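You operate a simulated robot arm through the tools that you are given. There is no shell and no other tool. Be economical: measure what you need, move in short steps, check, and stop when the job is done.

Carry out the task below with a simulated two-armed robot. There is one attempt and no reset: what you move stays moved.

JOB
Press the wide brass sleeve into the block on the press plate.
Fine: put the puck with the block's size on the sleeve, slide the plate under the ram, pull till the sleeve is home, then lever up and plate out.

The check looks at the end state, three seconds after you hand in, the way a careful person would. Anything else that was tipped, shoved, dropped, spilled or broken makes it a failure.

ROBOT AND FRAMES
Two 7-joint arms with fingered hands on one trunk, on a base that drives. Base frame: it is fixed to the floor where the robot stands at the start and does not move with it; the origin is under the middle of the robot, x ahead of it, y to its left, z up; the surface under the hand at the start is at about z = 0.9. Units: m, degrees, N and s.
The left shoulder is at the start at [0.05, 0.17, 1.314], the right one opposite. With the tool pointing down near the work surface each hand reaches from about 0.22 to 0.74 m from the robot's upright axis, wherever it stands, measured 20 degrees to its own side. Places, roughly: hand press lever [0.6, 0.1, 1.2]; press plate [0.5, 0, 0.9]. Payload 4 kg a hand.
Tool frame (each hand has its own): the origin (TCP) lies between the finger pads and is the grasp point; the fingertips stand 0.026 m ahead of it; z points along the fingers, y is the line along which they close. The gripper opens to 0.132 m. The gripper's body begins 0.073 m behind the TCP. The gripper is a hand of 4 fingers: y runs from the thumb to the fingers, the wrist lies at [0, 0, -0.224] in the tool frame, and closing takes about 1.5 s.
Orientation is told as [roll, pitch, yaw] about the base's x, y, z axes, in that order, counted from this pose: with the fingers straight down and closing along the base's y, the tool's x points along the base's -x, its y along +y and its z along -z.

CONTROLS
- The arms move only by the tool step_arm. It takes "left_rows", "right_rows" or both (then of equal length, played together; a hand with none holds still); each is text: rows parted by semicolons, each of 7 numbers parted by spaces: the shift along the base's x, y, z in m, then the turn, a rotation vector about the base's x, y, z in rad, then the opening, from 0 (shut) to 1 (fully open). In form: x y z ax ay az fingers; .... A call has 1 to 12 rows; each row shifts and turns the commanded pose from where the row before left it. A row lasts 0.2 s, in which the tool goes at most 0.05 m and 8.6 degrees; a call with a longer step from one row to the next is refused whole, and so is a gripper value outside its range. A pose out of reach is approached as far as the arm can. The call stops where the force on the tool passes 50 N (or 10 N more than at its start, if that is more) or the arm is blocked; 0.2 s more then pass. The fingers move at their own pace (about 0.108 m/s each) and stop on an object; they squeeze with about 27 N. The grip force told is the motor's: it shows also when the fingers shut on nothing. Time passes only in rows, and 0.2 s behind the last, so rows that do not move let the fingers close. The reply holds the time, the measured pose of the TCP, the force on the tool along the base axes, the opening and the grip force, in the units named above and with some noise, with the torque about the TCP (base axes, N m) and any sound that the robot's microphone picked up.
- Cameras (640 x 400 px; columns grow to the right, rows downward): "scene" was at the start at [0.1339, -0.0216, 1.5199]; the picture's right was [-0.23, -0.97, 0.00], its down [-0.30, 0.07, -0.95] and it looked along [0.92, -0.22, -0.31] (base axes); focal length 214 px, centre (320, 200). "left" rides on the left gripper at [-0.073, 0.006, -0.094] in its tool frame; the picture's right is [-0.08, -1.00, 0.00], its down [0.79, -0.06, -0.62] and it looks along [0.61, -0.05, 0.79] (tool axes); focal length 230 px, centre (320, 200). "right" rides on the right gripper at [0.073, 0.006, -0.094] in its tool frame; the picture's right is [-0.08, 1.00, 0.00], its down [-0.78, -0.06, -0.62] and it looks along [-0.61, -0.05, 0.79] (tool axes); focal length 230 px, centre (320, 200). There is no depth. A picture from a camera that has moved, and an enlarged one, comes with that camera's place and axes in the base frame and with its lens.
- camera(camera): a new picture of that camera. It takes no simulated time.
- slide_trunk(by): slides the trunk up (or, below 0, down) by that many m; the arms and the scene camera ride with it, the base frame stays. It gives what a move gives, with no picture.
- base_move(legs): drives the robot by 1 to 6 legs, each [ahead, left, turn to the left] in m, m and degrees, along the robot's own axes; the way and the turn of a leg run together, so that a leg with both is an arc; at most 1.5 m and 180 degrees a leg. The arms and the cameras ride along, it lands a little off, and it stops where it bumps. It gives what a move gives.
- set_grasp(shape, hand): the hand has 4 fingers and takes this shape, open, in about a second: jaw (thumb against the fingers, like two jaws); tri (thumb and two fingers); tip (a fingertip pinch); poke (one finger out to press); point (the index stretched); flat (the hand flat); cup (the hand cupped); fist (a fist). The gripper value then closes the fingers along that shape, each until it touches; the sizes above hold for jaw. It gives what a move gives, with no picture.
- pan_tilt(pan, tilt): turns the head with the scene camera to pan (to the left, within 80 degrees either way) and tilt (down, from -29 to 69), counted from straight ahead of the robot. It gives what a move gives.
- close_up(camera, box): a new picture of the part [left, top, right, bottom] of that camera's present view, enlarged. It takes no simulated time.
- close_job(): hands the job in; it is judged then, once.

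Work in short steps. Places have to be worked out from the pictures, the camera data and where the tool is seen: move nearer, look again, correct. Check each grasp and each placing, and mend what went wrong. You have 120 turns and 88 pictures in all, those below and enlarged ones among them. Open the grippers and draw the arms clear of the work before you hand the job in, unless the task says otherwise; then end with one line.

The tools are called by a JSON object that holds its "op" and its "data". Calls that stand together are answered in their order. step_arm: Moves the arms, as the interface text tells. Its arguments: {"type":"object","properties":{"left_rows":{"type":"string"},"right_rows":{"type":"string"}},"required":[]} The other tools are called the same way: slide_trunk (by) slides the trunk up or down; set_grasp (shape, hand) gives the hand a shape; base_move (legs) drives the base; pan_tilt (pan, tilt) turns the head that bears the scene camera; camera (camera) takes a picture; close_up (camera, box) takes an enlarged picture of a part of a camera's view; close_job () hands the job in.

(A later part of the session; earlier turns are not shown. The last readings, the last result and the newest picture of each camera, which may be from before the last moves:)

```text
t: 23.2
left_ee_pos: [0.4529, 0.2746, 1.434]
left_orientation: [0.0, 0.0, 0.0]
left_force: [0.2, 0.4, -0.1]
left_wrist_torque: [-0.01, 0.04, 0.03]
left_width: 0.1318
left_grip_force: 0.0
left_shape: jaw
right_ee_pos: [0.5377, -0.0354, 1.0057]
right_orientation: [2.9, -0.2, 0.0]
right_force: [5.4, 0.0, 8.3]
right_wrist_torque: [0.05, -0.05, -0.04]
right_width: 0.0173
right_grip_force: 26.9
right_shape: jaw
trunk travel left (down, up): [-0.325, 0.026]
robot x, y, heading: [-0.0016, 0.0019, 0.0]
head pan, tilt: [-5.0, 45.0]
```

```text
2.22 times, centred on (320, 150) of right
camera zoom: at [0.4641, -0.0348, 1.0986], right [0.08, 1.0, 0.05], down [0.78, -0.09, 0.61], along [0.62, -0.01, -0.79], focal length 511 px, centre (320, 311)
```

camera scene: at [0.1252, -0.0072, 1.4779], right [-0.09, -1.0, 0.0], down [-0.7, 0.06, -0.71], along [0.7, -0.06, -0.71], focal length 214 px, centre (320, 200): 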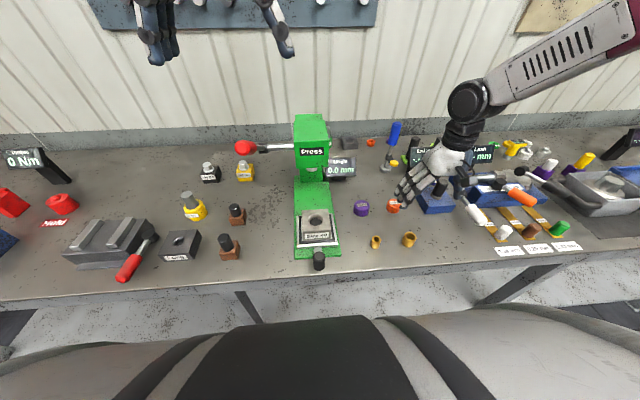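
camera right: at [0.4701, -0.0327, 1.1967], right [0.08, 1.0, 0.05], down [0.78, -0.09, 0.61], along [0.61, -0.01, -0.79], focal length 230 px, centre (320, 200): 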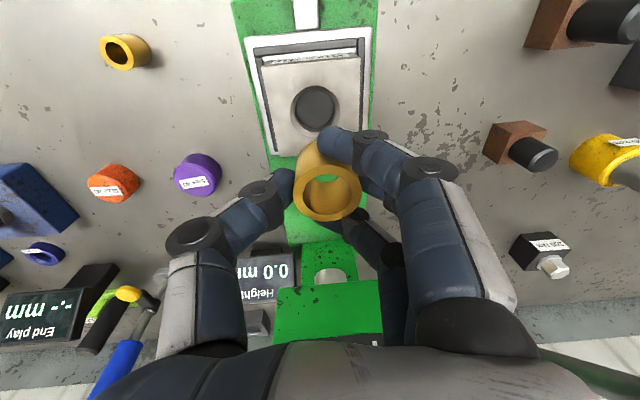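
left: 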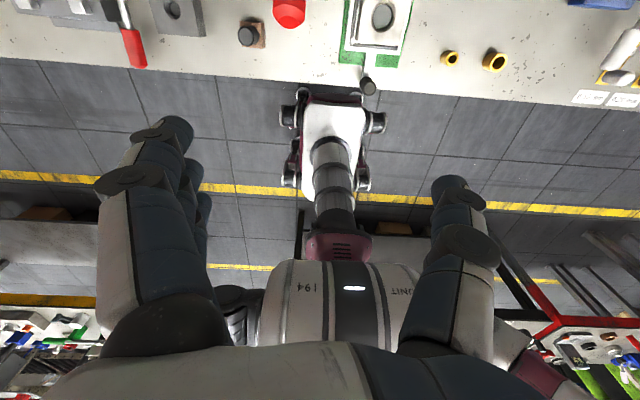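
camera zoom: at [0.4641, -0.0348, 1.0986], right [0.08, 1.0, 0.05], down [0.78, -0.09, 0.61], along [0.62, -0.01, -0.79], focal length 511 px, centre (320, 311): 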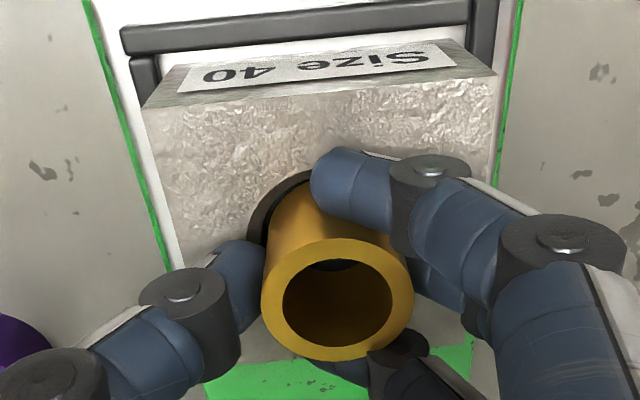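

Contact: the chamfer pushes the tool up and in +x, so the sleeve is slightly near. I comply +2 mm in x and lower a little further.

{"op": "step_arm", "data": {"right_rows": "0.0015 0 0 0 0 0 0;0.0005 0 -0.002 0 0 0 0;0 0 0 0 0 0 0"}}

{"op": "step_arm", "data": {"right_rows": "0 0 -0.002 0 0 0 0;0 0 0 0 0 0 0"}}

```text
t: 24.0
left_ee_pos: [0.4531, 0.2751, 1.4337]
left_orientation: [0.0, 0.0, 0.0]
left_force: [-0.6, -0.4, 0.2]
left_wrist_torque: [0.01, 0.02, -0.01]
left_width: 0.132
left_grip_force: 0.1
left_shape: jaw
right_ee_pos: [0.5364, -0.0363, 1.0026]
right_orientation: [2.8, 0.0, 0.0]
right_force: [0.6, 0.7, -2.8]
right_wrist_torque: [-0.01, -0.05, 0.0]
right_width: 0.017
right_grip_force: 27.1
right_shape: jaw
trunk travel left (down, up): [-0.325, 0.026]
robot x, y, heading: [-0.0018, -0.0021, -0.2]
head pan, tilt: [-5.0, 45.0]
```

```text
t: 24.6
left_ee_pos: [0.4532, 0.2746, 1.433]
left_orientation: [0.1, -0.1, 0.0]
left_force: [-0.4, -0.4, -1.4]
left_wrist_torque: [-0.02, -0.04, 0.01]
left_width: 0.1318
left_grip_force: 0.0
left_shape: jaw
right_ee_pos: [0.5366, -0.0371, 1.0013]
right_orientation: [2.9, 0.1, -0.1]
right_force: [-1.6, -0.6, 6.4]
right_wrist_torque: [-0.15, 0.01, -0.01]
right_width: 0.0175
right_grip_force: 27.3
right_shape: jaw
trunk travel left (down, up): [-0.325, 0.026]
robot x, y, heading: [-0.0004, 0.0002, 0.1]
head pan, tilt: [-5.0, 45.0]
```

Light contact again. I look at the seat.

{"op": "close_up", "data": {"camera": "scene", "box": [300, 190, 340, 230]}}

{"op": "close_up", "data": {"camera": "right", "box": [240, 60, 400, 240]}}

```text
10.00 times, centred on (320, 210) of scene
camera zoom: at [0.1235, -0.007, 1.4781], right [-0.09, -1.0, 0.0], down [-0.7, 0.06, -0.71], along [0.7, -0.06, -0.71], focal length 2145 px, centre (320, 100)
```

zoom: 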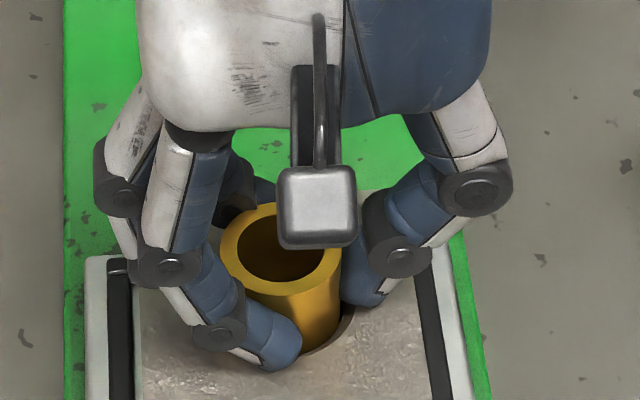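

```text
2.22 times, centred on (320, 150) of right
camera zoom: at [0.464, -0.0361, 1.0948], right [0.08, 1.0, 0.05], down [0.78, -0.09, 0.61], along [0.62, -0.01, -0.79], focal length 511 px, centre (320, 311)
```

zoom: 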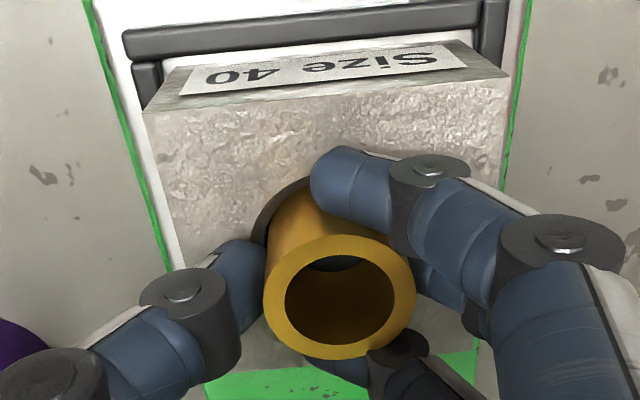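

The sleeve sits in the chamfer, perhaps 2 mm toward -y. I nudge +1.5 mm in y and see whether it settles.

{"op": "step_arm", "data": {"right_rows": "0 0.0015 0.0005 0 0 0 0;0 0.001 -0.0015 0 0 0 0;0 0 0 0 0 0 0"}}

{"op": "close_up", "data": {"camera": "scene", "box": [300, 190, 340, 230]}}

```text
t: 25.4
left_ee_pos: [0.4521, 0.2749, 1.4359]
left_orientation: [-0.1, -0.1, 0.0]
left_force: [-0.6, 1.0, -0.1]
left_wrist_torque: [0.03, 0.01, 0.01]
left_width: 0.132
left_grip_force: 0.0
left_shape: jaw
right_ee_pos: [0.5356, -0.0343, 1.0008]
right_orientation: [2.9, -0.2, -0.1]
right_force: [1.0, -6.0, 16.0]
right_wrist_torque: [-0.51, -0.02, 0.05]
right_width: 0.0178
right_grip_force: 27.1
right_shape: jaw
trunk travel left (down, up): [-0.325, 0.026]
robot x, y, heading: [0.0011, -0.0018, -0.0]
head pan, tilt: [-5.0, 45.0]
```

```text
10.00 times, centred on (320, 210) of scene
camera zoom: at [0.123, -0.0076, 1.4782], right [-0.09, -1.0, 0.0], down [-0.7, 0.06, -0.71], along [0.7, -0.06, -0.71], focal length 2145 px, centre (320, 100)
```

zoom: 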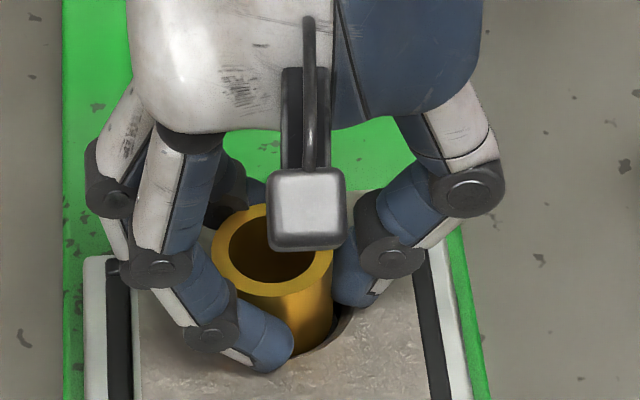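

The -y-side contact is the thumb tip on the block. I step back 1 mm with a slight raise and open gently.

{"op": "step_arm", "data": {"right_rows": "0 -0.0012 0.001 0 0 0 0;0 0 0 0 0 0 0.15;0 0 0 0 0 0 0.2;0 0 0 0 0 0 0.3;0 0 0 0 0 0 0.4;0 0 0 0 0 0 0.5;0 0 0 0 0 0 0.5;0 0 0 0 0 0 0.5"}}

{"op": "close_up", "data": {"camera": "scene", "box": [290, 180, 350, 240]}}

{"op": "close_up", "data": {"camera": "right", "box": [240, 60, 400, 240]}}

```text
t: 27.2
left_ee_pos: [0.4516, 0.2753, 1.4349]
left_orientation: [0.0, -0.1, 0.0]
left_force: [0.9, 0.0, 0.2]
left_wrist_torque: [0.0, -0.01, 0.03]
left_width: 0.1316
left_grip_force: 0.0
left_shape: jaw
right_ee_pos: [0.5369, -0.0354, 1.0011]
right_orientation: [2.9, -0.1, 0.0]
right_force: [-0.9, 4.3, 13.6]
right_wrist_torque: [-0.38, 0.01, -0.03]
right_width: 0.0598
right_grip_force: 0.1
right_shape: jaw
trunk travel left (down, up): [-0.325, 0.026]
robot x, y, heading: [-0.0021, -0.0012, 0.2]
head pan, tilt: [-5.0, 45.0]
```

```text
6.67 times, centred on (320, 210) of scene
camera zoom: at [0.123, -0.0062, 1.4782], right [-0.09, -1.0, 0.0], down [-0.7, 0.06, -0.71], along [0.7, -0.06, -0.71], focal length 1430 px, centre (320, 133)
```

zoom: 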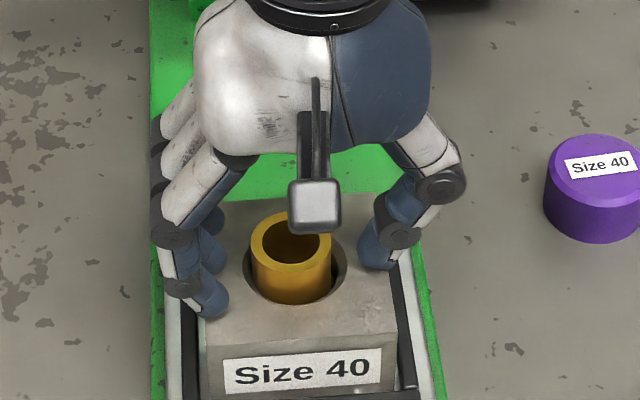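

```text
2.22 times, centred on (320, 150) of right
camera zoom: at [0.4635, -0.034, 1.0947], right [0.08, 1.0, 0.05], down [0.78, -0.09, 0.61], along [0.62, -0.01, -0.79], focal length 511 px, centre (320, 311)
```

zoom: 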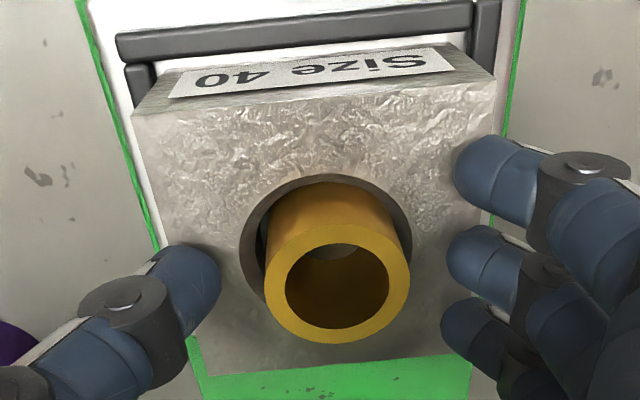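

Released and upright in the lead-in; the thumb rests on the block, so I raise the hand straight up and look.

{"op": "step_arm", "data": {"right_rows": "0 0 0.005 0 0 0 0.5;0 0 0.02 0 0 0 0.55;0 0 0.04 0 0 0 0.6;0 0 0.04 0 0 0 0.6;0 0 0 0 0 0 0.6"}}

{"op": "close_up", "data": {"camera": "scene", "box": [290, 180, 350, 240]}}

{"op": "close_up", "data": {"camera": "right", "box": [240, 40, 400, 200]}}

```text
t: 28.4
left_ee_pos: [0.4533, 0.2751, 1.4339]
left_orientation: [0.0, 0.0, 0.0]
left_force: [0.1, -0.7, -0.7]
left_wrist_torque: [0.04, 0.03, 0.01]
left_width: 0.1317
left_grip_force: 0.0
left_shape: jaw
right_ee_pos: [0.5378, -0.0341, 1.1033]
right_orientation: [2.8, 0.1, -0.1]
right_force: [0.2, 1.0, -0.1]
right_wrist_torque: [-0.01, 0.03, 0.01]
right_width: 0.0786
right_grip_force: 0.0
right_shape: jaw
trunk travel left (down, up): [-0.325, 0.026]
robot x, y, heading: [0.0009, 0.0011, 0.0]
head pan, tilt: [-5.0, 45.0]
```

```text
6.67 times, centred on (320, 210) of scene
camera zoom: at [0.1248, -0.0068, 1.4779], right [-0.09, -1.0, 0.0], down [-0.7, 0.06, -0.71], along [0.7, -0.06, -0.71], focal length 1430 px, centre (320, 133)
```

zoom: 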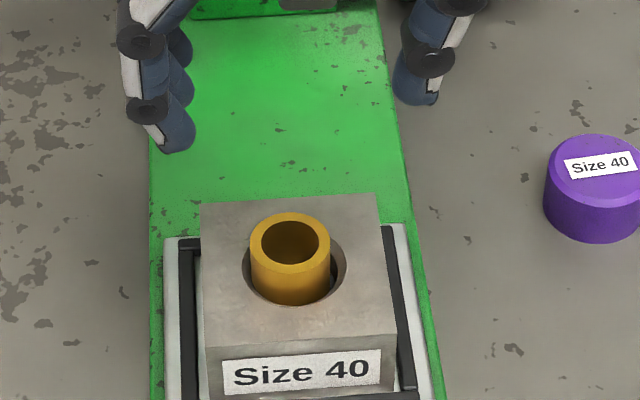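

```text
2.50 times, centred on (320, 120) of right
camera zoom: at [0.4644, -0.0331, 1.1978], right [0.08, 1.0, 0.05], down [0.79, -0.09, 0.61], along [0.61, -0.01, -0.79], focal length 575 px, centre (320, 400)
```

zoom: 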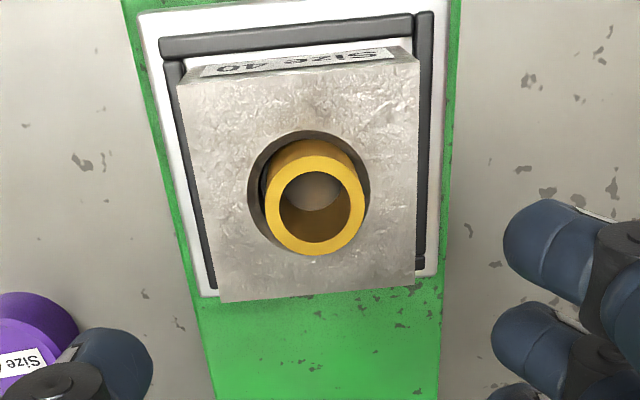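

I zoom more to see whether the sleeve is centred in the bore.

{"op": "close_up", "data": {"camera": "right", "box": [290, 85, 345, 145]}}

{"op": "close_up", "data": {"camera": "scene", "box": [305, 205, 330, 230]}}

```text
6.67 times, centred on (318, 115) of right
camera zoom: at [0.4644, -0.0331, 1.1978], right [0.08, 1.0, 0.05], down [0.79, -0.09, 0.61], along [0.61, -0.01, -0.79], focal length 1534 px, centre (337, 767)
```

zoom: 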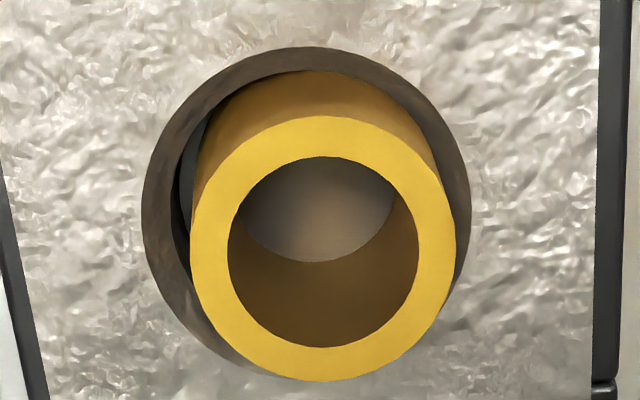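

```text
16.00 times, centred on (318, 218) of scene
camera zoom: at [0.1248, -0.0068, 1.4779], right [-0.09, -1.0, 0.0], down [-0.7, 0.06, -0.71], along [0.7, -0.06, -0.71], focal length 3432 px, centre (360, -80)
```

zoom: 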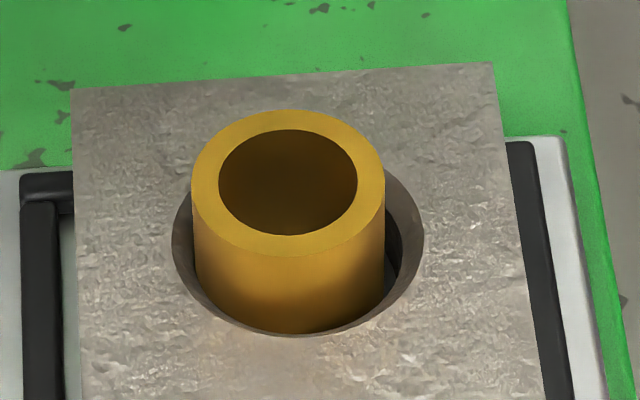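

The sleeve is upright but ~1.5 mm off toward +y (bore gap on -y side). I regrip a bit higher, shift it -y, and let it settle in the bore.

{"op": "step_arm", "data": {"right_rows": "0 0 -0.04 0 0 0 0.6;0 0 -0.04 0 0 0 0.5;0 0 -0.014 0 0 0 0.4;0 0 0 0 0 0 0.1;0 0 0 0 0 0 0;0 0 0 0 0 0 0;0 0 0 0 0 0 0;0 0 0 0 0 0 0;0 0 0 0 0 0 0;0 0 0 0 0 0 0"}}

{"op": "step_arm", "data": {"right_rows": "0.0005 -0.0016 -0.0005 0 0 0 0;0 0 -0.0015 0 0 0 0;0 0 0 0 0 0 0"}}

{"op": "close_up", "data": {"camera": "scene", "box": [300, 190, 340, 230]}}

{"op": "close_up", "data": {"camera": "right", "box": [280, 110, 370, 210]}}

```text
t: 30.6
left_ee_pos: [0.452, 0.2742, 1.4347]
left_orientation: [-0.1, 0.1, 0.0]
left_force: [-0.1, -0.4, -0.5]
left_wrist_torque: [-0.01, 0.02, 0.0]
left_width: 0.1322
left_grip_force: 0.0
left_shape: jaw
right_ee_pos: [0.5395, -0.0362, 1.0107]
right_orientation: [2.9, 0.0, 0.2]
right_force: [-0.1, -1.3, 5.3]
right_wrist_torque: [0.05, 0.03, -0.02]
right_width: 0.016
right_grip_force: 26.5
right_shape: jaw
trunk travel left (down, up): [-0.325, 0.026]
robot x, y, heading: [0.0015, 0.0007, 0.1]
head pan, tilt: [-5.0, 45.0]
```

```text
t: 31.4
left_ee_pos: [0.4518, 0.2746, 1.4343]
left_orientation: [0.0, -0.1, 0.0]
left_force: [-0.4, 0.2, 0.2]
left_wrist_torque: [0.0, -0.01, -0.01]
left_width: 0.1318
left_grip_force: 0.0
left_shape: jaw
right_ee_pos: [0.5384, -0.036, 1.0087]
right_orientation: [2.9, -0.1, 0.0]
right_force: [0.8, -0.3, 11.7]
right_wrist_torque: [0.2, 0.04, 0.0]
right_width: 0.0159
right_grip_force: 26.8
right_shape: jaw
trunk travel left (down, up): [-0.325, 0.026]
robot x, y, heading: [0.0002, 0.0037, 0.0]
head pan, tilt: [-5.0, 45.0]
```

```text
10.00 times, centred on (320, 210) of scene
camera zoom: at [0.1233, -0.0069, 1.4782], right [-0.09, -1.0, 0.0], down [-0.7, 0.06, -0.71], along [0.7, -0.06, -0.71], focal length 2145 px, centre (320, 100)
```

zoom: 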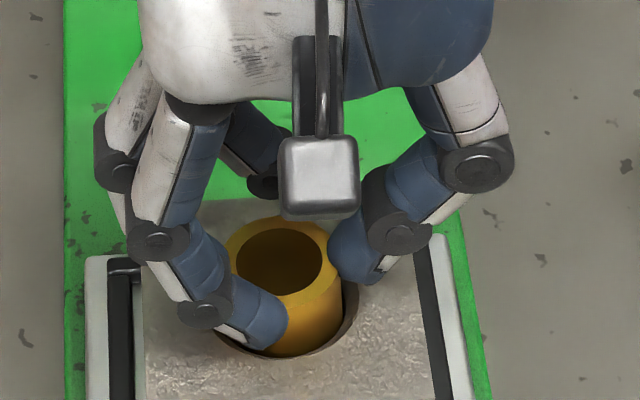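

```text
4.00 times, centred on (325, 160) of right
camera zoom: at [0.4654, -0.0366, 1.1032], right [0.08, 1.0, 0.05], down [0.78, -0.09, 0.61], along [0.62, -0.01, -0.79], focal length 920 px, centre (300, 360)
```

zoom: 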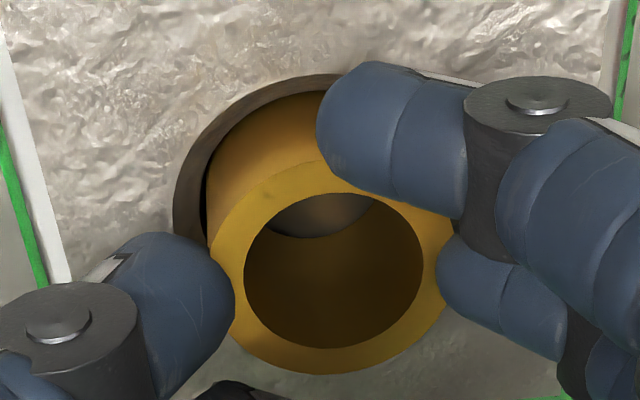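

Better; a slim gap remains and the contact torque says the +y side bears. Another 1 mm toward -y, then release and check.

{"op": "step_arm", "data": {"right_rows": "0 -0.001 0 0 0 0 0;0 0 -0.001 0 0 0 0;0 0 0 0 0 0 0;0 0 0 0 0 0 0.15;0 0 0 0 0 0 0.2;0 0 0 0 0 0 0.3;0 0 0 0 0 0 0.4;0 0 0 0 0 0 0.5;0 0 0 0 0 0 0.5;0 0 0.03 0 0 0 0.6;0 0 0.05 0 0 0 0.6;0 0 0.03 0 0 0 0.6"}}

{"op": "close_up", "data": {"camera": "scene", "box": [305, 205, 330, 230]}}

{"op": "close_up", "data": {"camera": "right", "box": [290, 85, 345, 145]}}

```text
t: 34.0
left_ee_pos: [0.4533, 0.2742, 1.4341]
left_orientation: [0.0, 0.1, -0.1]
left_force: [0.8, -0.5, 0.8]
left_wrist_torque: [-0.01, -0.02, 0.02]
left_width: 0.132
left_grip_force: 0.0
left_shape: jaw
right_ee_pos: [0.5369, -0.0367, 1.1182]
right_orientation: [2.8, 0.1, 0.1]
right_force: [-0.2, 1.5, 0.1]
right_wrist_torque: [-0.03, 0.0, 0.01]
right_width: 0.0784
right_grip_force: 0.1
right_shape: jaw
trunk travel left (down, up): [-0.325, 0.026]
robot x, y, heading: [-0.0039, 0.003, 0.1]
head pan, tilt: [-5.0, 45.0]
```

```text
16.00 times, centred on (318, 218) of scene
camera zoom: at [0.124, -0.007, 1.478], right [-0.09, -1.0, 0.0], down [-0.7, 0.06, -0.71], along [0.7, -0.06, -0.71], focal length 3432 px, centre (360, -80)
```

zoom: 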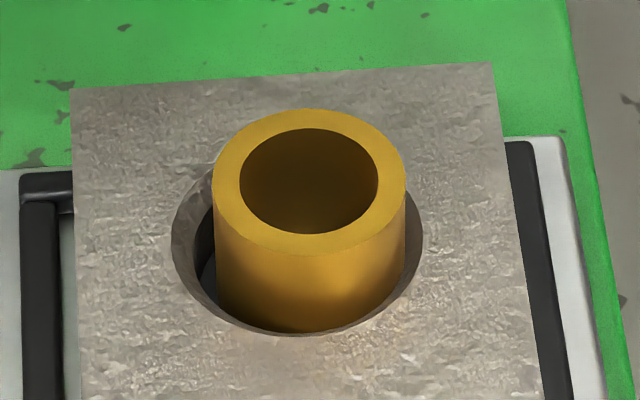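

```text
6.67 times, centred on (318, 115) of right
camera zoom: at [0.4646, -0.0357, 1.2113], right [0.08, 1.0, 0.05], down [0.79, -0.09, 0.61], along [0.61, -0.01, -0.79], focal length 1534 px, centre (337, 767)
```

zoom: 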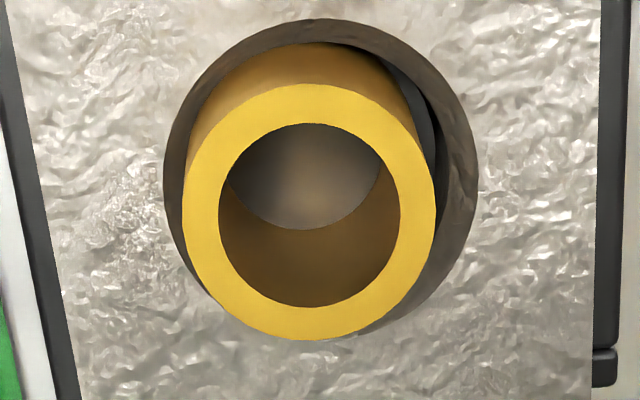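

Released slightly too far to -y (~2 mm). I regrip, shift +y until centred while pressing lightly, so that it drops into the lead-in.

{"op": "step_arm", "data": {"right_rows": "0 0.001 -0.05 0 0 0 0.6;0 0 -0.04 0 0 0 0.5;0 0 -0.018 0 0 0 0.4;0 0 0 0 0 0 0.1;0 0 0 0 0 0 0;0 0 0 0 0 0 0;0 0 0 0 0 0 0;0 0 0 0 0 0 0;0 0 0 0 0 0 0;0 0 0 0 0 0 0"}}

{"op": "close_up", "data": {"camera": "scene", "box": [300, 190, 340, 230]}}

{"op": "close_up", "data": {"camera": "right", "box": [280, 110, 370, 210]}}

```text
t: 36.2
left_ee_pos: [0.4533, 0.2738, 1.4342]
left_orientation: [-0.1, 0.0, 0.1]
left_force: [-1.0, -0.8, 0.8]
left_wrist_torque: [-0.03, 0.05, -0.01]
left_width: 0.1317
left_grip_force: 0.0
left_shape: jaw
right_ee_pos: [0.5371, -0.0374, 1.0108]
right_orientation: [2.9, 0.1, 0.0]
right_force: [0.3, -0.7, 3.6]
right_wrist_torque: [0.0, 0.06, 0.01]
right_width: 0.0157
right_grip_force: 26.8
right_shape: jaw
trunk travel left (down, up): [-0.325, 0.026]
robot x, y, heading: [0.0013, 0.0032, 0.1]
head pan, tilt: [-5.0, 45.0]
```

```text
10.00 times, centred on (320, 210) of scene
camera zoom: at [0.1238, -0.0071, 1.4781], right [-0.09, -1.0, 0.0], down [-0.7, 0.06, -0.71], along [0.7, -0.06, -0.71], focal length 2145 px, centre (320, 100)
```

zoom: 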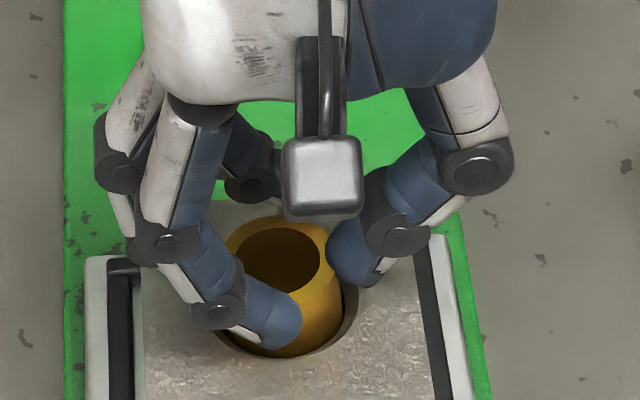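

```text
4.00 times, centred on (325, 160) of right
camera zoom: at [0.4642, -0.0373, 1.1043], right [0.08, 1.0, 0.05], down [0.78, -0.09, 0.61], along [0.62, -0.01, -0.79], focal length 920 px, centre (300, 360)
```

zoom: 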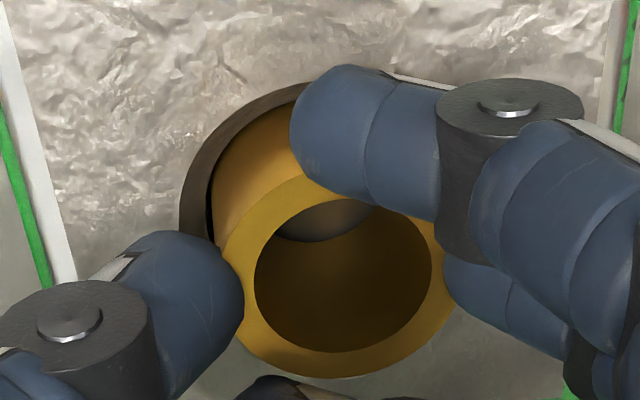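

Held, it is about 0.5 mm to +y of centre; past releases moved it ~1 mm to -y, so releasing here should centre it.

{"op": "step_arm", "data": {"right_rows": "0 0 -0.0015 0 0 0 0;0 0 0 0 0 0 0;0 0 0 0 0 0 0.15;0 0 0 0 0 0 0.2;0 0 0 0 0 0 0.3;0 0 0 0 0 0 0.4;0 0 0 0 0 0 0.5;0 0 0 0 0 0 0.5;0 0 0.03 0 0 0 0.6;0 0 0.05 0 0 0 0.6;0 0 0.03 0 0 0 0.6"}}

{"op": "close_up", "data": {"camera": "scene", "box": [305, 205, 330, 230]}}

{"op": "close_up", "data": {"camera": "right", "box": [290, 85, 345, 145]}}

```text
t: 38.6
left_ee_pos: [0.453, 0.2745, 1.4347]
left_orientation: [0.1, 0.1, 0.0]
left_force: [-0.3, -0.6, -1.0]
left_wrist_torque: [-0.01, 0.0, -0.03]
left_width: 0.1321
left_grip_force: 0.0
left_shape: jaw
right_ee_pos: [0.5359, -0.039, 1.1168]
right_orientation: [2.8, 0.1, -0.1]
right_force: [-1.0, -0.7, 0.0]
right_wrist_torque: [0.01, -0.02, 0.02]
right_width: 0.0786
right_grip_force: 0.0
right_shape: jaw
trunk travel left (down, up): [-0.325, 0.026]
robot x, y, heading: [0.0022, -0.0032, -0.2]
head pan, tilt: [-5.0, 45.0]
```

```text
16.00 times, centred on (318, 218) of scene
camera zoom: at [0.124, -0.0069, 1.478], right [-0.09, -1.0, 0.0], down [-0.7, 0.06, -0.71], along [0.7, -0.06, -0.71], focal length 3432 px, centre (360, -80)
```

zoom: 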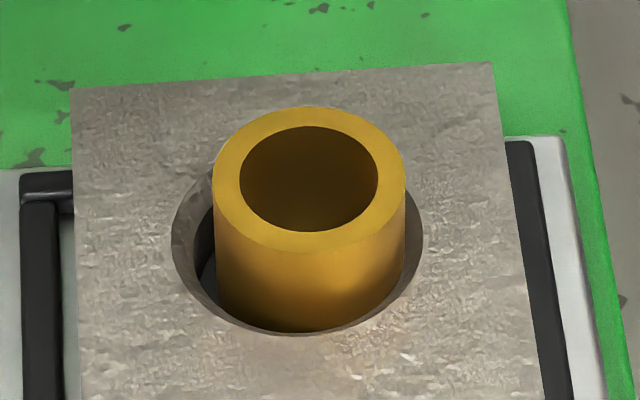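

```text
6.67 times, centred on (318, 115) of right
camera zoom: at [0.4635, -0.0378, 1.2109], right [0.08, 1.0, 0.05], down [0.78, -0.09, 0.61], along [0.61, -0.01, -0.79], focal length 1534 px, centre (337, 767)
```

zoom: 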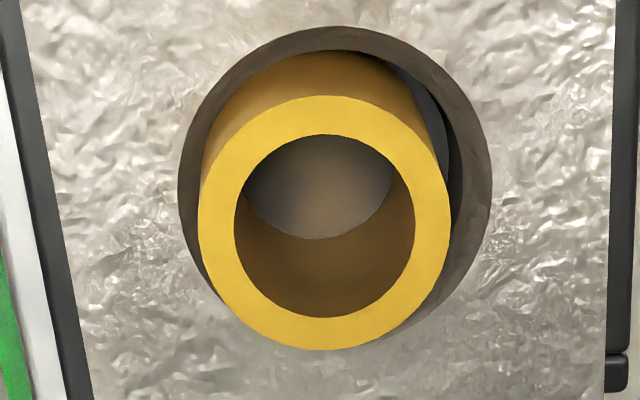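

It again sits ~2 mm to -y, level. I regrip once more, this time checking the held position before releasing.

{"op": "step_arm", "data": {"right_rows": "0 0.003 -0.05 0 0 0 0.6;0 0 -0.04 0 0 0 0.5;0 0 -0.016 0 0 0 0.4;0 0 0 0 0 0 0.1;0 0 0 0 0 0 0;0 0 0 0 0 0 0;0 0 0 0 0 0 0;0 0 0 0 0 0 0;0 0 0 0 0 0 0;0 0 0 0 0 0 0"}}

{"op": "close_up", "data": {"camera": "scene", "box": [305, 205, 330, 230]}}

```text
t: 40.8
left_ee_pos: [0.4532, 0.2745, 1.4341]
left_orientation: [0.1, 0.0, -0.1]
left_force: [-0.5, -0.7, -0.9]
left_wrist_torque: [0.02, -0.03, -0.03]
left_width: 0.132
left_grip_force: 0.0
left_shape: jaw
right_ee_pos: [0.5366, -0.0343, 1.0108]
right_orientation: [2.9, 0.0, 0.0]
right_force: [1.4, -0.8, 4.1]
right_wrist_torque: [0.02, -0.04, -0.01]
right_width: 0.0153
right_grip_force: 27.1
right_shape: jaw
trunk travel left (down, up): [-0.325, 0.026]
robot x, y, heading: [-0.0008, -0.0007, 0.2]
head pan, tilt: [-5.0, 45.0]
```

```text
16.00 times, centred on (318, 218) of scene
camera zoom: at [0.1239, -0.007, 1.4781], right [-0.09, -1.0, 0.0], down [-0.7, 0.06, -0.71], along [0.7, -0.06, -0.71], focal length 3432 px, centre (360, -80)
```

zoom: 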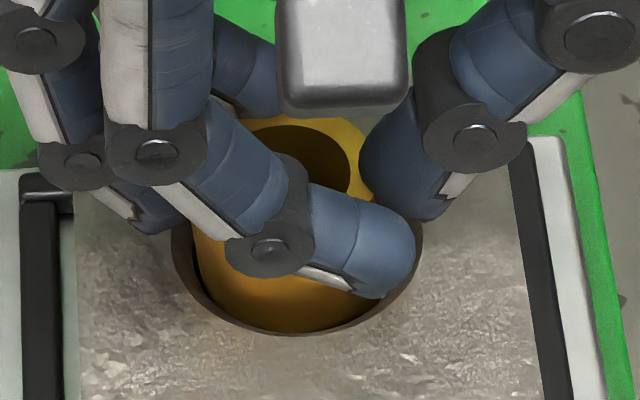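

Held now ~2 mm to +y of centre; previous releases carried it ~2.5 mm to -y. I release directly here.

{"op": "step_arm", "data": {"right_rows": "0 0 0 0 0 0 0.08;0 0 0 0 0 0 0.15;0 0 0 0 0 0 0.2;0 0 0 0 0 0 0.3;0 0 0 0 0 0 0.4;0 0 0 0 0 0 0.5;0 0 0 0 0 0 0.5;0 0 0.03 0 0 0 0.6;0 0 0.05 0 0 0 0.6;0 0 0.03 0 0 0 0.6"}}

{"op": "close_up", "data": {"camera": "scene", "box": [305, 205, 330, 230]}}

```text
t: 43.0
left_ee_pos: [0.4521, 0.2756, 1.4346]
left_orientation: [0.1, 0.0, -0.1]
left_force: [-0.5, 0.3, -0.7]
left_wrist_torque: [-0.03, -0.01, 0.01]
left_width: 0.1319
left_grip_force: 0.1
left_shape: jaw
right_ee_pos: [0.5354, -0.0351, 1.1194]
right_orientation: [2.9, 0.0, 0.0]
right_force: [0.3, 0.1, 0.0]
right_wrist_torque: [0.01, 0.01, 0.02]
right_width: 0.0784
right_grip_force: 0.0
right_shape: jaw
trunk travel left (down, up): [-0.325, 0.026]
robot x, y, heading: [0.0002, -0.0, 0.2]
head pan, tilt: [-5.0, 45.0]
```

```text
16.00 times, centred on (318, 218) of scene
camera zoom: at [0.1239, -0.0069, 1.478], right [-0.09, -1.0, 0.0], down [-0.7, 0.06, -0.71], along [0.7, -0.06, -0.71], focal length 3432 px, centre (360, -80)
```

zoom: 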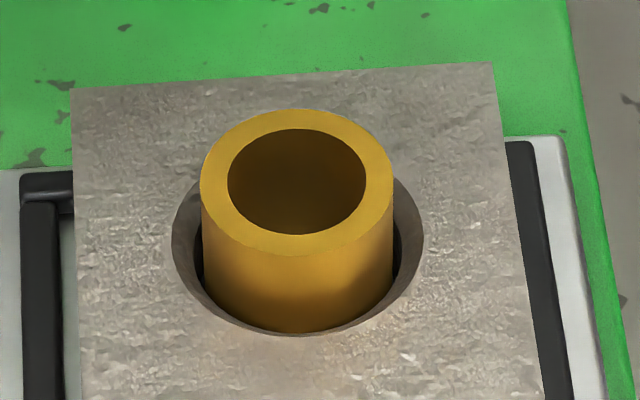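

The sleeve is now centred and upright. Next, the purple puck: I carry the right hand above it and look.

{"op": "step_arm", "data": {"right_rows": "0 0 0.03 -0.05 0 0 0.65;0 -0.04 0 0 0 0 0.65;0.02 -0.04 0 0 0 0 0.65;0.02 -0.04 0 0 0 0 0.65;0.03 -0.03 0 0 0 0 0.65;0.015 -0.015 -0.04 0 0 0 0.65;0 0 0 0 0 0 0.65"}}

{"op": "close_up", "data": {"camera": "right", "box": [200, 60, 440, 240]}}

{"op": "close_up", "data": {"camera": "scene", "box": [290, 140, 430, 240]}}

```text
t: 44.6
left_ee_pos: [0.4511, 0.2752, 1.4347]
left_orientation: [0.1, -0.2, 0.0]
left_force: [0.0, 0.4, -0.4]
left_wrist_torque: [0.02, -0.04, 0.02]
left_width: 0.1317
left_grip_force: 0.0
left_shape: jaw
right_ee_pos: [0.6189, -0.2014, 1.1119]
right_orientation: [0.0, -0.1, 0.1]
right_force: [-0.5, 0.3, 0.7]
right_wrist_torque: [-0.02, -0.02, 0.0]
right_width: 0.0853
right_grip_force: 0.0
right_shape: jaw
trunk travel left (down, up): [-0.325, 0.026]
robot x, y, heading: [-0.0033, -0.001, 0.1]
head pan, tilt: [-5.0, 45.0]
```

```text
2.22 times, centred on (320, 150) of right
camera zoom: at [0.5473, -0.1956, 1.2059], right [0.08, 1.0, 0.0], down [0.78, -0.06, 0.62], along [0.62, -0.05, -0.79], focal length 511 px, centre (320, 311)
```

zoom: 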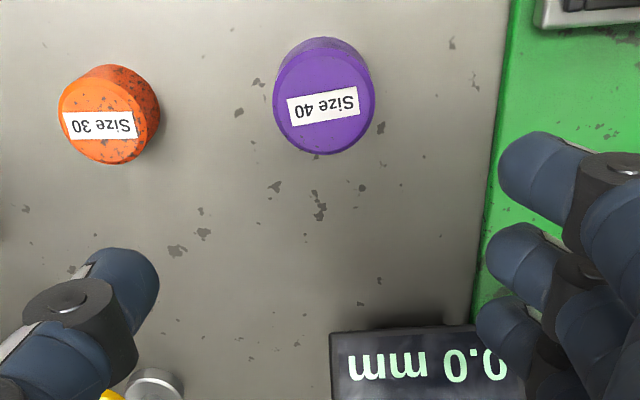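

```text
4.00 times, centred on (360, 190) of scene
camera zoom: at [0.1234, -0.0068, 1.4781], right [-0.09, -1.0, 0.0], down [-0.7, 0.06, -0.71], along [0.7, -0.06, -0.71], focal length 858 px, centre (160, 240)
```

zoom: 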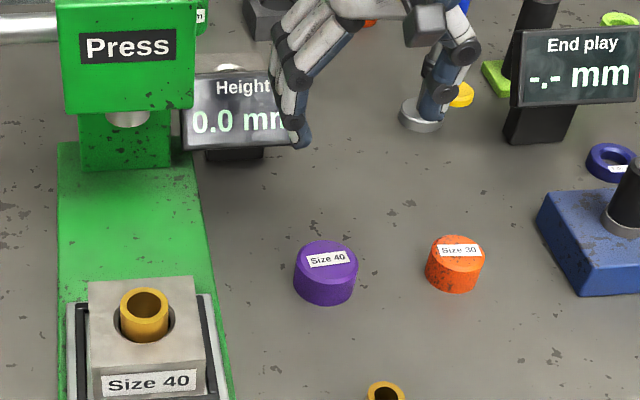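

Puck centre ≈(0.628, -0.200), top z≈0.933. I descend and grip it, then lift.

{"op": "step_arm", "data": {"right_rows": "0.007 0.0015 -0.04 0 0 0 0.65;0 0 -0.05 0 0 0 0.65;0 0 -0.04 0 0 0 0.65;0 0 -0.04 0 0 0 0.65;0 0 0 0 0 0 0.65"}}

{"op": "close_up", "data": {"camera": "right", "box": [200, 100, 440, 280]}}

```text
t: 45.8
left_ee_pos: [0.4513, 0.2738, 1.4348]
left_orientation: [-0.1, -0.2, 0.0]
left_force: [-0.1, 0.0, -0.2]
left_wrist_torque: [-0.02, -0.03, -0.03]
left_width: 0.1317
left_grip_force: 0.1
left_shape: jaw
right_ee_pos: [0.6304, -0.2005, 0.9406]
right_orientation: [0.0, 0.1, -0.1]
right_force: [-0.6, 0.7, 0.2]
right_wrist_torque: [0.02, 0.01, 0.0]
right_width: 0.0853
right_grip_force: 0.1
right_shape: jaw
trunk travel left (down, up): [-0.325, 0.026]
robot x, y, heading: [-0.0013, -0.0026, 0.1]
head pan, tilt: [-5.0, 45.0]
```

```text
2.22 times, centred on (320, 190) of right
camera zoom: at [0.5575, -0.196, 1.0341], right [0.08, 1.0, 0.0], down [0.78, -0.06, 0.62], along [0.62, -0.05, -0.79], focal length 511 px, centre (320, 222)
```

zoom: 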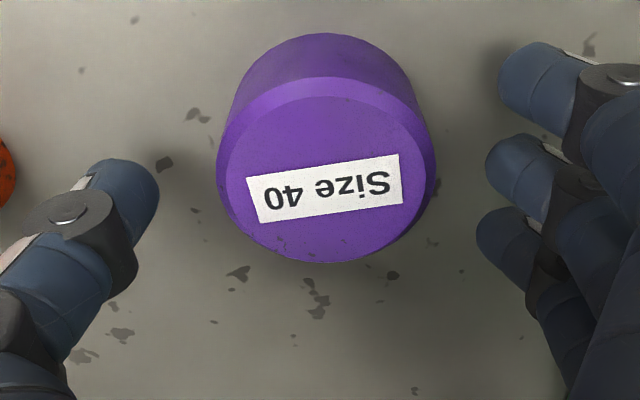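

Centred between the fingers. Close and lift.

{"op": "step_arm", "data": {"right_rows": "0 0 0 0 0 0 0.3;0 0 0 0 0 0 0;0 0 0 0 0 0 0;0 0 0 0 0 0 0;0 0 0 0 0 0 0;0 0 0 0 0 0 0;0 0 0.03 0 0 0 0;0 0 0.05 0 0 0 0;0 0 0.05 0 0 0 0;0 0 0.04 0 0 0 0;0 0 0 0 0 0 0"}}

{"op": "close_up", "data": {"camera": "right", "box": [200, 100, 440, 280]}}

{"op": "close_up", "data": {"camera": "scene", "box": [290, 120, 430, 220]}}

```text
t: 48.2
left_ee_pos: [0.4536, 0.2747, 1.4343]
left_orientation: [0.0, 0.0, 0.0]
left_force: [-0.4, 0.4, 0.6]
left_wrist_torque: [-0.01, 0.04, 0.01]
left_width: 0.1317
left_grip_force: 0.0
left_shape: jaw
right_ee_pos: [0.6308, -0.1978, 1.1085]
right_orientation: [0.1, 0.0, 0.1]
right_force: [0.1, 0.6, -2.3]
right_wrist_torque: [-0.02, -0.03, -0.03]
right_width: 0.0402
right_grip_force: 26.9
right_shape: jaw
trunk travel left (down, up): [-0.325, 0.026]
robot x, y, heading: [-0.0014, 0.002, -0.2]
head pan, tilt: [-5.0, 45.0]
```

```text
2.22 times, centred on (320, 190) of right
camera zoom: at [0.5583, -0.1922, 1.2031], right [0.08, 1.0, 0.0], down [0.79, -0.06, 0.62], along [0.61, -0.05, -0.79], focal length 511 px, centre (320, 222)
```

zoom: 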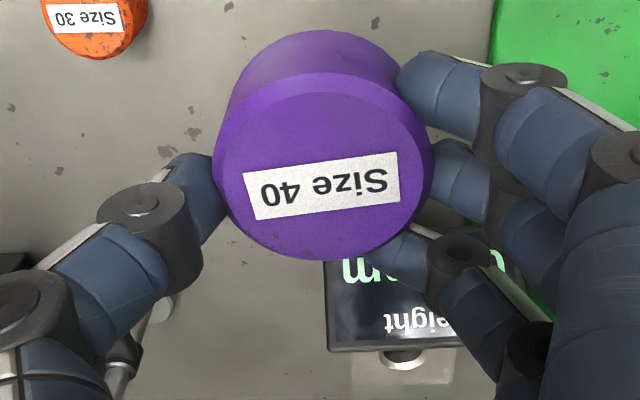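

```text
4.00 times, centred on (360, 170) of scene
camera zoom: at [0.1249, -0.0071, 1.4779], right [-0.09, -1.0, 0.0], down [-0.7, 0.06, -0.71], along [0.7, -0.06, -0.71], focal length 858 px, centre (160, 320)
```

zoom: 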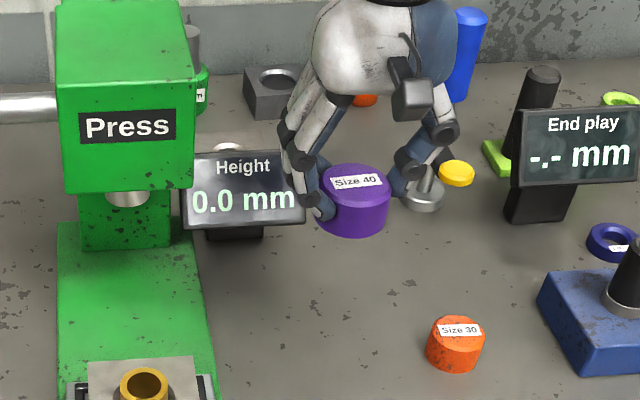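

Puck held level, offset ≈(-8, +1) mm from TCP. I bring it over the sleeve at (0.533, -0.031), backing off in x first.

{"op": "step_arm", "data": {"right_rows": "-0.045 0 0.01 0 0 0 0;-0.045 0.01 0 0 0 0 0;0 0.04 0 0 0 0 0;0 0.04 0 0 0 0 0;0 0.04 0 0 0 0 0;0 0.035 0 0 0 0 0;0 0 -0.02 0 0 0 0;0 0 0 0 0 0 0"}}

{"op": "close_up", "data": {"camera": "right", "box": [200, 60, 440, 260]}}

{"op": "close_up", "data": {"camera": "scene", "box": [290, 170, 350, 230]}}

```text
t: 50.0
left_ee_pos: [0.4532, 0.2743, 1.4345]
left_orientation: [0.0, 0.0, -0.1]
left_force: [-0.4, -0.4, -0.5]
left_wrist_torque: [0.01, -0.01, -0.02]
left_width: 0.132
left_grip_force: 0.1
left_shape: jaw
right_ee_pos: [0.5411, -0.0343, 1.1038]
right_orientation: [-0.1, -0.1, 0.0]
right_force: [0.5, 0.0, -2.8]
right_wrist_torque: [0.02, -0.03, -0.02]
right_width: 0.0396
right_grip_force: 27.1
right_shape: jaw
trunk travel left (down, up): [-0.325, 0.026]
robot x, y, heading: [-0.0002, -0.0025, 0.3]
head pan, tilt: [-5.0, 45.0]
```

```text
2.00 times, centred on (320, 160) of right
camera zoom: at [0.4687, -0.0287, 1.1968], right [0.08, 1.0, 0.0], down [0.78, -0.06, 0.62], along [0.61, -0.05, -0.79], focal length 460 px, centre (320, 280)
```

zoom: 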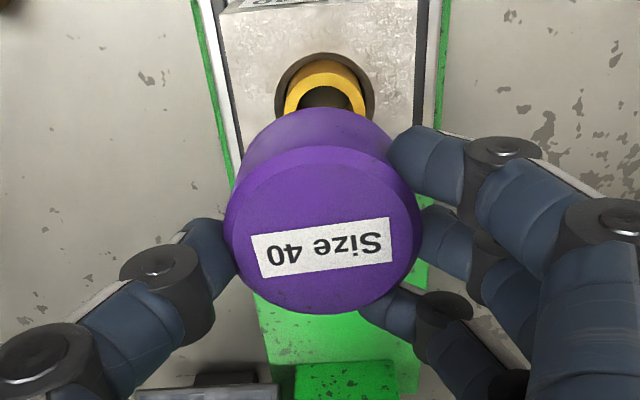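

```text
6.67 times, centred on (320, 200) of scene
camera zoom: at [0.124, -0.0065, 1.478], right [-0.09, -1.0, 0.0], down [-0.7, 0.06, -0.71], along [0.7, -0.06, -0.71], focal length 1430 px, centre (320, 200)
```

zoom: 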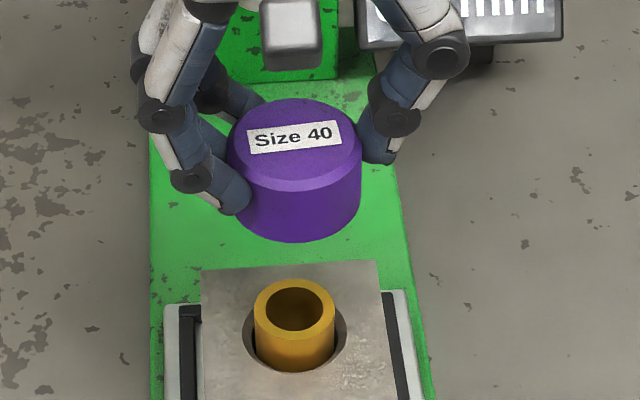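

Puck is ~1.5 mm to -y and ~1.5 mm far of the sleeve axis. I correct and lower 4.5 cm.

{"op": "step_arm", "data": {"right_rows": "-0.0015 0.0015 -0.02 0 0 0 0;0 0 -0.025 0 0 0 0;0 0 0 0 0 0 0"}}

{"op": "close_up", "data": {"camera": "right", "box": [200, 60, 440, 260]}}

{"op": "close_up", "data": {"camera": "scene", "box": [290, 180, 350, 240]}}

```text
t: 50.8
left_ee_pos: [0.4536, 0.2747, 1.4346]
left_orientation: [0.1, 0.1, 0.0]
left_force: [0.3, 0.2, 0.9]
left_wrist_torque: [-0.02, 0.01, -0.04]
left_width: 0.1319
left_grip_force: 0.0
left_shape: jaw
right_ee_pos: [0.5373, -0.0308, 1.0589]
right_orientation: [0.0, 0.0, 0.0]
right_force: [-0.9, -0.4, -2.9]
right_wrist_torque: [-0.02, 0.0, 0.02]
right_width: 0.04
right_grip_force: 26.8
right_shape: jaw
trunk travel left (down, up): [-0.325, 0.026]
robot x, y, heading: [0.0006, 0.0005, -0.2]
head pan, tilt: [-5.0, 45.0]
```

```text
2.00 times, centred on (320, 160) of right
camera zoom: at [0.4645, -0.0255, 1.1515], right [0.08, 1.0, 0.0], down [0.78, -0.06, 0.62], along [0.62, -0.05, -0.79], focal length 460 px, centre (320, 280)
```

zoom: 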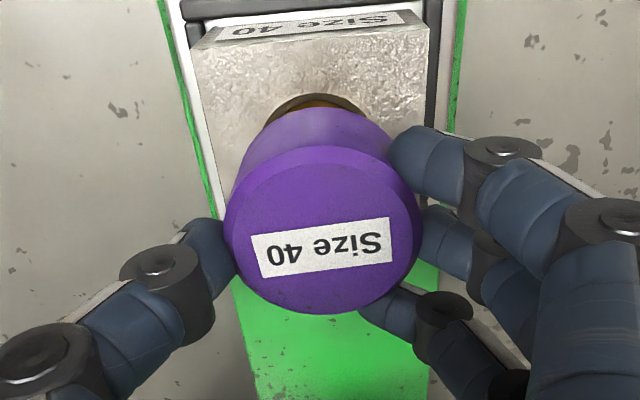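

```text
6.67 times, centred on (320, 210) of scene
camera zoom: at [0.1242, -0.007, 1.478], right [-0.09, -1.0, 0.0], down [-0.7, 0.06, -0.71], along [0.7, -0.06, -0.71], focal length 1430 px, centre (320, 133)
```

zoom: 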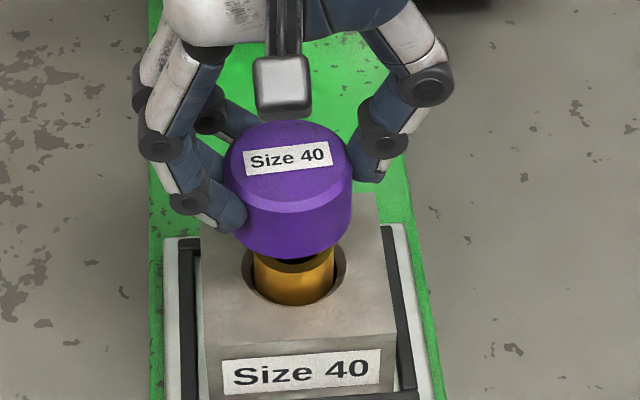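

Now ~2.5 mm to +y; I correct and lower to just above the sleeve.

{"op": "step_arm", "data": {"right_rows": "0.002 -0.0025 -0.008 0 0 0 0;0 0 0 0 0 0 0"}}

{"op": "close_up", "data": {"camera": "scene", "box": [290, 180, 350, 240]}}

```text
t: 51.4
left_ee_pos: [0.4529, 0.274, 1.4346]
left_orientation: [0.0, 0.1, 0.0]
left_force: [-0.3, 0.4, -0.3]
left_wrist_torque: [0.01, 0.02, 0.0]
left_width: 0.1321
left_grip_force: 0.0
left_shape: jaw
right_ee_pos: [0.5391, -0.0322, 1.0492]
right_orientation: [0.0, 0.0, 0.0]
right_force: [0.7, 1.1, -2.6]
right_wrist_torque: [0.02, -0.05, 0.0]
right_width: 0.04
right_grip_force: 27.0
right_shape: jaw
trunk travel left (down, up): [-0.325, 0.026]
robot x, y, heading: [-0.0004, -0.0003, -0.1]
head pan, tilt: [-5.0, 45.0]
```

```text
6.67 times, centred on (320, 210) of scene
camera zoom: at [0.1241, -0.0068, 1.478], right [-0.09, -1.0, 0.0], down [-0.7, 0.06, -0.71], along [0.7, -0.06, -0.71], focal length 1430 px, centre (320, 133)
```

zoom: 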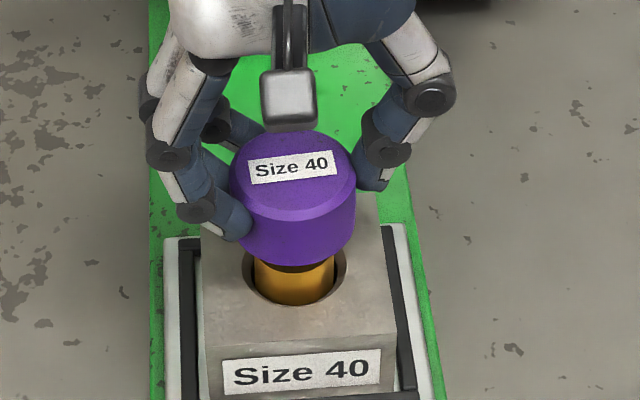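

Aligned. Lower slowly to contact.

{"op": "step_arm", "data": {"right_rows": "0 0 -0.004 0 0 0 0;0 0 -0.003 0 0 0 0;0 0 0 0 0 0 0"}}

{"op": "step_arm", "data": {"right_rows": "0 0 -0.002 0 0 0 0;0 0 0 0 0 0 0"}}

{"op": "step_arm", "data": {"right_rows": "0 0 -0.002 0 0 0 0;0 0 0 0 0 0 0"}}

{"op": "close_up", "data": {"camera": "scene", "box": [290, 180, 350, 240]}}

```text
t: 52.2
left_ee_pos: [0.4528, 0.2738, 1.4338]
left_orientation: [-0.1, 0.0, 0.1]
left_force: [-0.4, 0.5, 0.2]
left_wrist_torque: [0.02, 0.04, 0.0]
left_width: 0.1319
left_grip_force: 0.1
left_shape: jaw
right_ee_pos: [0.5413, -0.0334, 1.0422]
right_orientation: [0.0, 0.0, 0.0]
right_force: [-0.1, -0.6, -2.2]
right_wrist_torque: [0.03, 0.0, 0.01]
right_width: 0.0396
right_grip_force: 26.7
right_shape: jaw
trunk travel left (down, up): [-0.325, 0.026]
robot x, y, heading: [-0.0016, -0.0011, -0.3]
head pan, tilt: [-5.0, 45.0]
```

```text
t: 52.8
left_ee_pos: [0.4535, 0.2745, 1.4345]
left_orientation: [0.0, 0.0, 0.0]
left_force: [-0.5, -1.4, -0.6]
left_wrist_torque: [0.03, 0.01, -0.02]
left_width: 0.1319
left_grip_force: 0.1
left_shape: jaw
right_ee_pos: [0.5412, -0.0338, 1.0395]
right_orientation: [-0.1, 0.1, 0.0]
right_force: [0.3, 0.7, -2.4]
right_wrist_torque: [-0.02, 0.0, 0.0]
right_width: 0.0399
right_grip_force: 26.8
right_shape: jaw
trunk travel left (down, up): [-0.325, 0.026]
robot x, y, heading: [0.002, -0.0015, 0.1]
head pan, tilt: [-5.0, 45.0]
```

```text
t: 53.4
left_ee_pos: [0.453, 0.2739, 1.4341]
left_orientation: [0.0, 0.0, 0.0]
left_force: [-0.4, 0.1, 0.0]
left_wrist_torque: [-0.05, -0.03, -0.01]
left_width: 0.1319
left_grip_force: 0.1
left_shape: jaw
right_ee_pos: [0.5415, -0.032, 1.0376]
right_orientation: [-0.1, 0.0, 0.0]
right_force: [0.0, -0.2, -1.6]
right_wrist_torque: [0.0, -0.03, -0.01]
right_width: 0.0397
right_grip_force: 26.7
right_shape: jaw
trunk travel left (down, up): [-0.325, 0.026]
robot x, y, heading: [0.0025, 0.0016, -0.0]
head pan, tilt: [-5.0, 45.0]
```

```text
6.67 times, centred on (320, 210) of scene
camera zoom: at [0.1244, -0.0069, 1.478], right [-0.09, -1.0, 0.0], down [-0.7, 0.06, -0.71], along [0.7, -0.06, -0.71], focal length 1430 px, centre (320, 133)
```

zoom: 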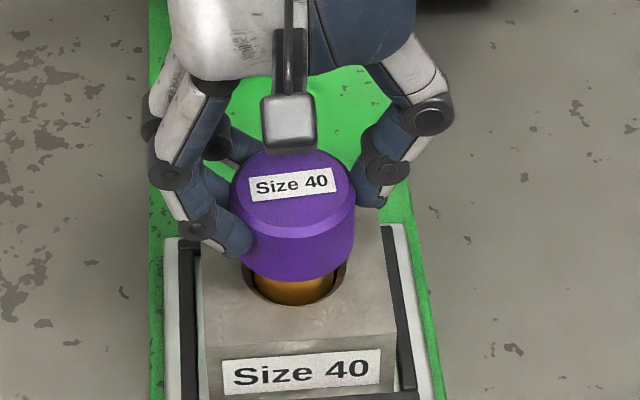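

Almost touching; two more 2 mm steps.

{"op": "step_arm", "data": {"right_rows": "0 0 -0.002 0 0 0 0;0 0 0 0 0 0 0"}}

{"op": "step_arm", "data": {"right_rows": "0 0 -0.002 0 0 0 0;0 0 0 0 0 0 0"}}

```text
t: 54.0
left_ee_pos: [0.4534, 0.2747, 1.4337]
left_orientation: [0.1, 0.0, 0.0]
left_force: [0.5, -0.1, -1.1]
left_wrist_torque: [-0.04, 0.02, -0.03]
left_width: 0.1319
left_grip_force: 0.0
left_shape: jaw
right_ee_pos: [0.5397, -0.0333, 1.0364]
right_orientation: [0.1, -0.1, -0.1]
right_force: [0.1, -0.6, -3.3]
right_wrist_torque: [-0.01, 0.01, 0.0]
right_width: 0.0398
right_grip_force: 26.9
right_shape: jaw
trunk travel left (down, up): [-0.325, 0.026]
robot x, y, heading: [0.0011, -0.0003, 0.3]
head pan, tilt: [-5.0, 45.0]
```

```text
t: 54.6
left_ee_pos: [0.4533, 0.275, 1.4343]
left_orientation: [0.1, 0.0, 0.0]
left_force: [0.3, -0.2, 1.0]
left_wrist_torque: [0.0, 0.03, -0.02]
left_width: 0.1321
left_grip_force: 0.1
left_shape: jaw
right_ee_pos: [0.5407, -0.033, 1.0338]
right_orientation: [0.0, 0.0, 0.0]
right_force: [0.6, 0.6, -2.5]
right_wrist_torque: [0.02, -0.03, 0.01]
right_width: 0.04
right_grip_force: 26.9
right_shape: jaw
trunk travel left (down, up): [-0.325, 0.026]
robot x, y, heading: [-0.0, -0.0024, -0.1]
head pan, tilt: [-5.0, 45.0]
```

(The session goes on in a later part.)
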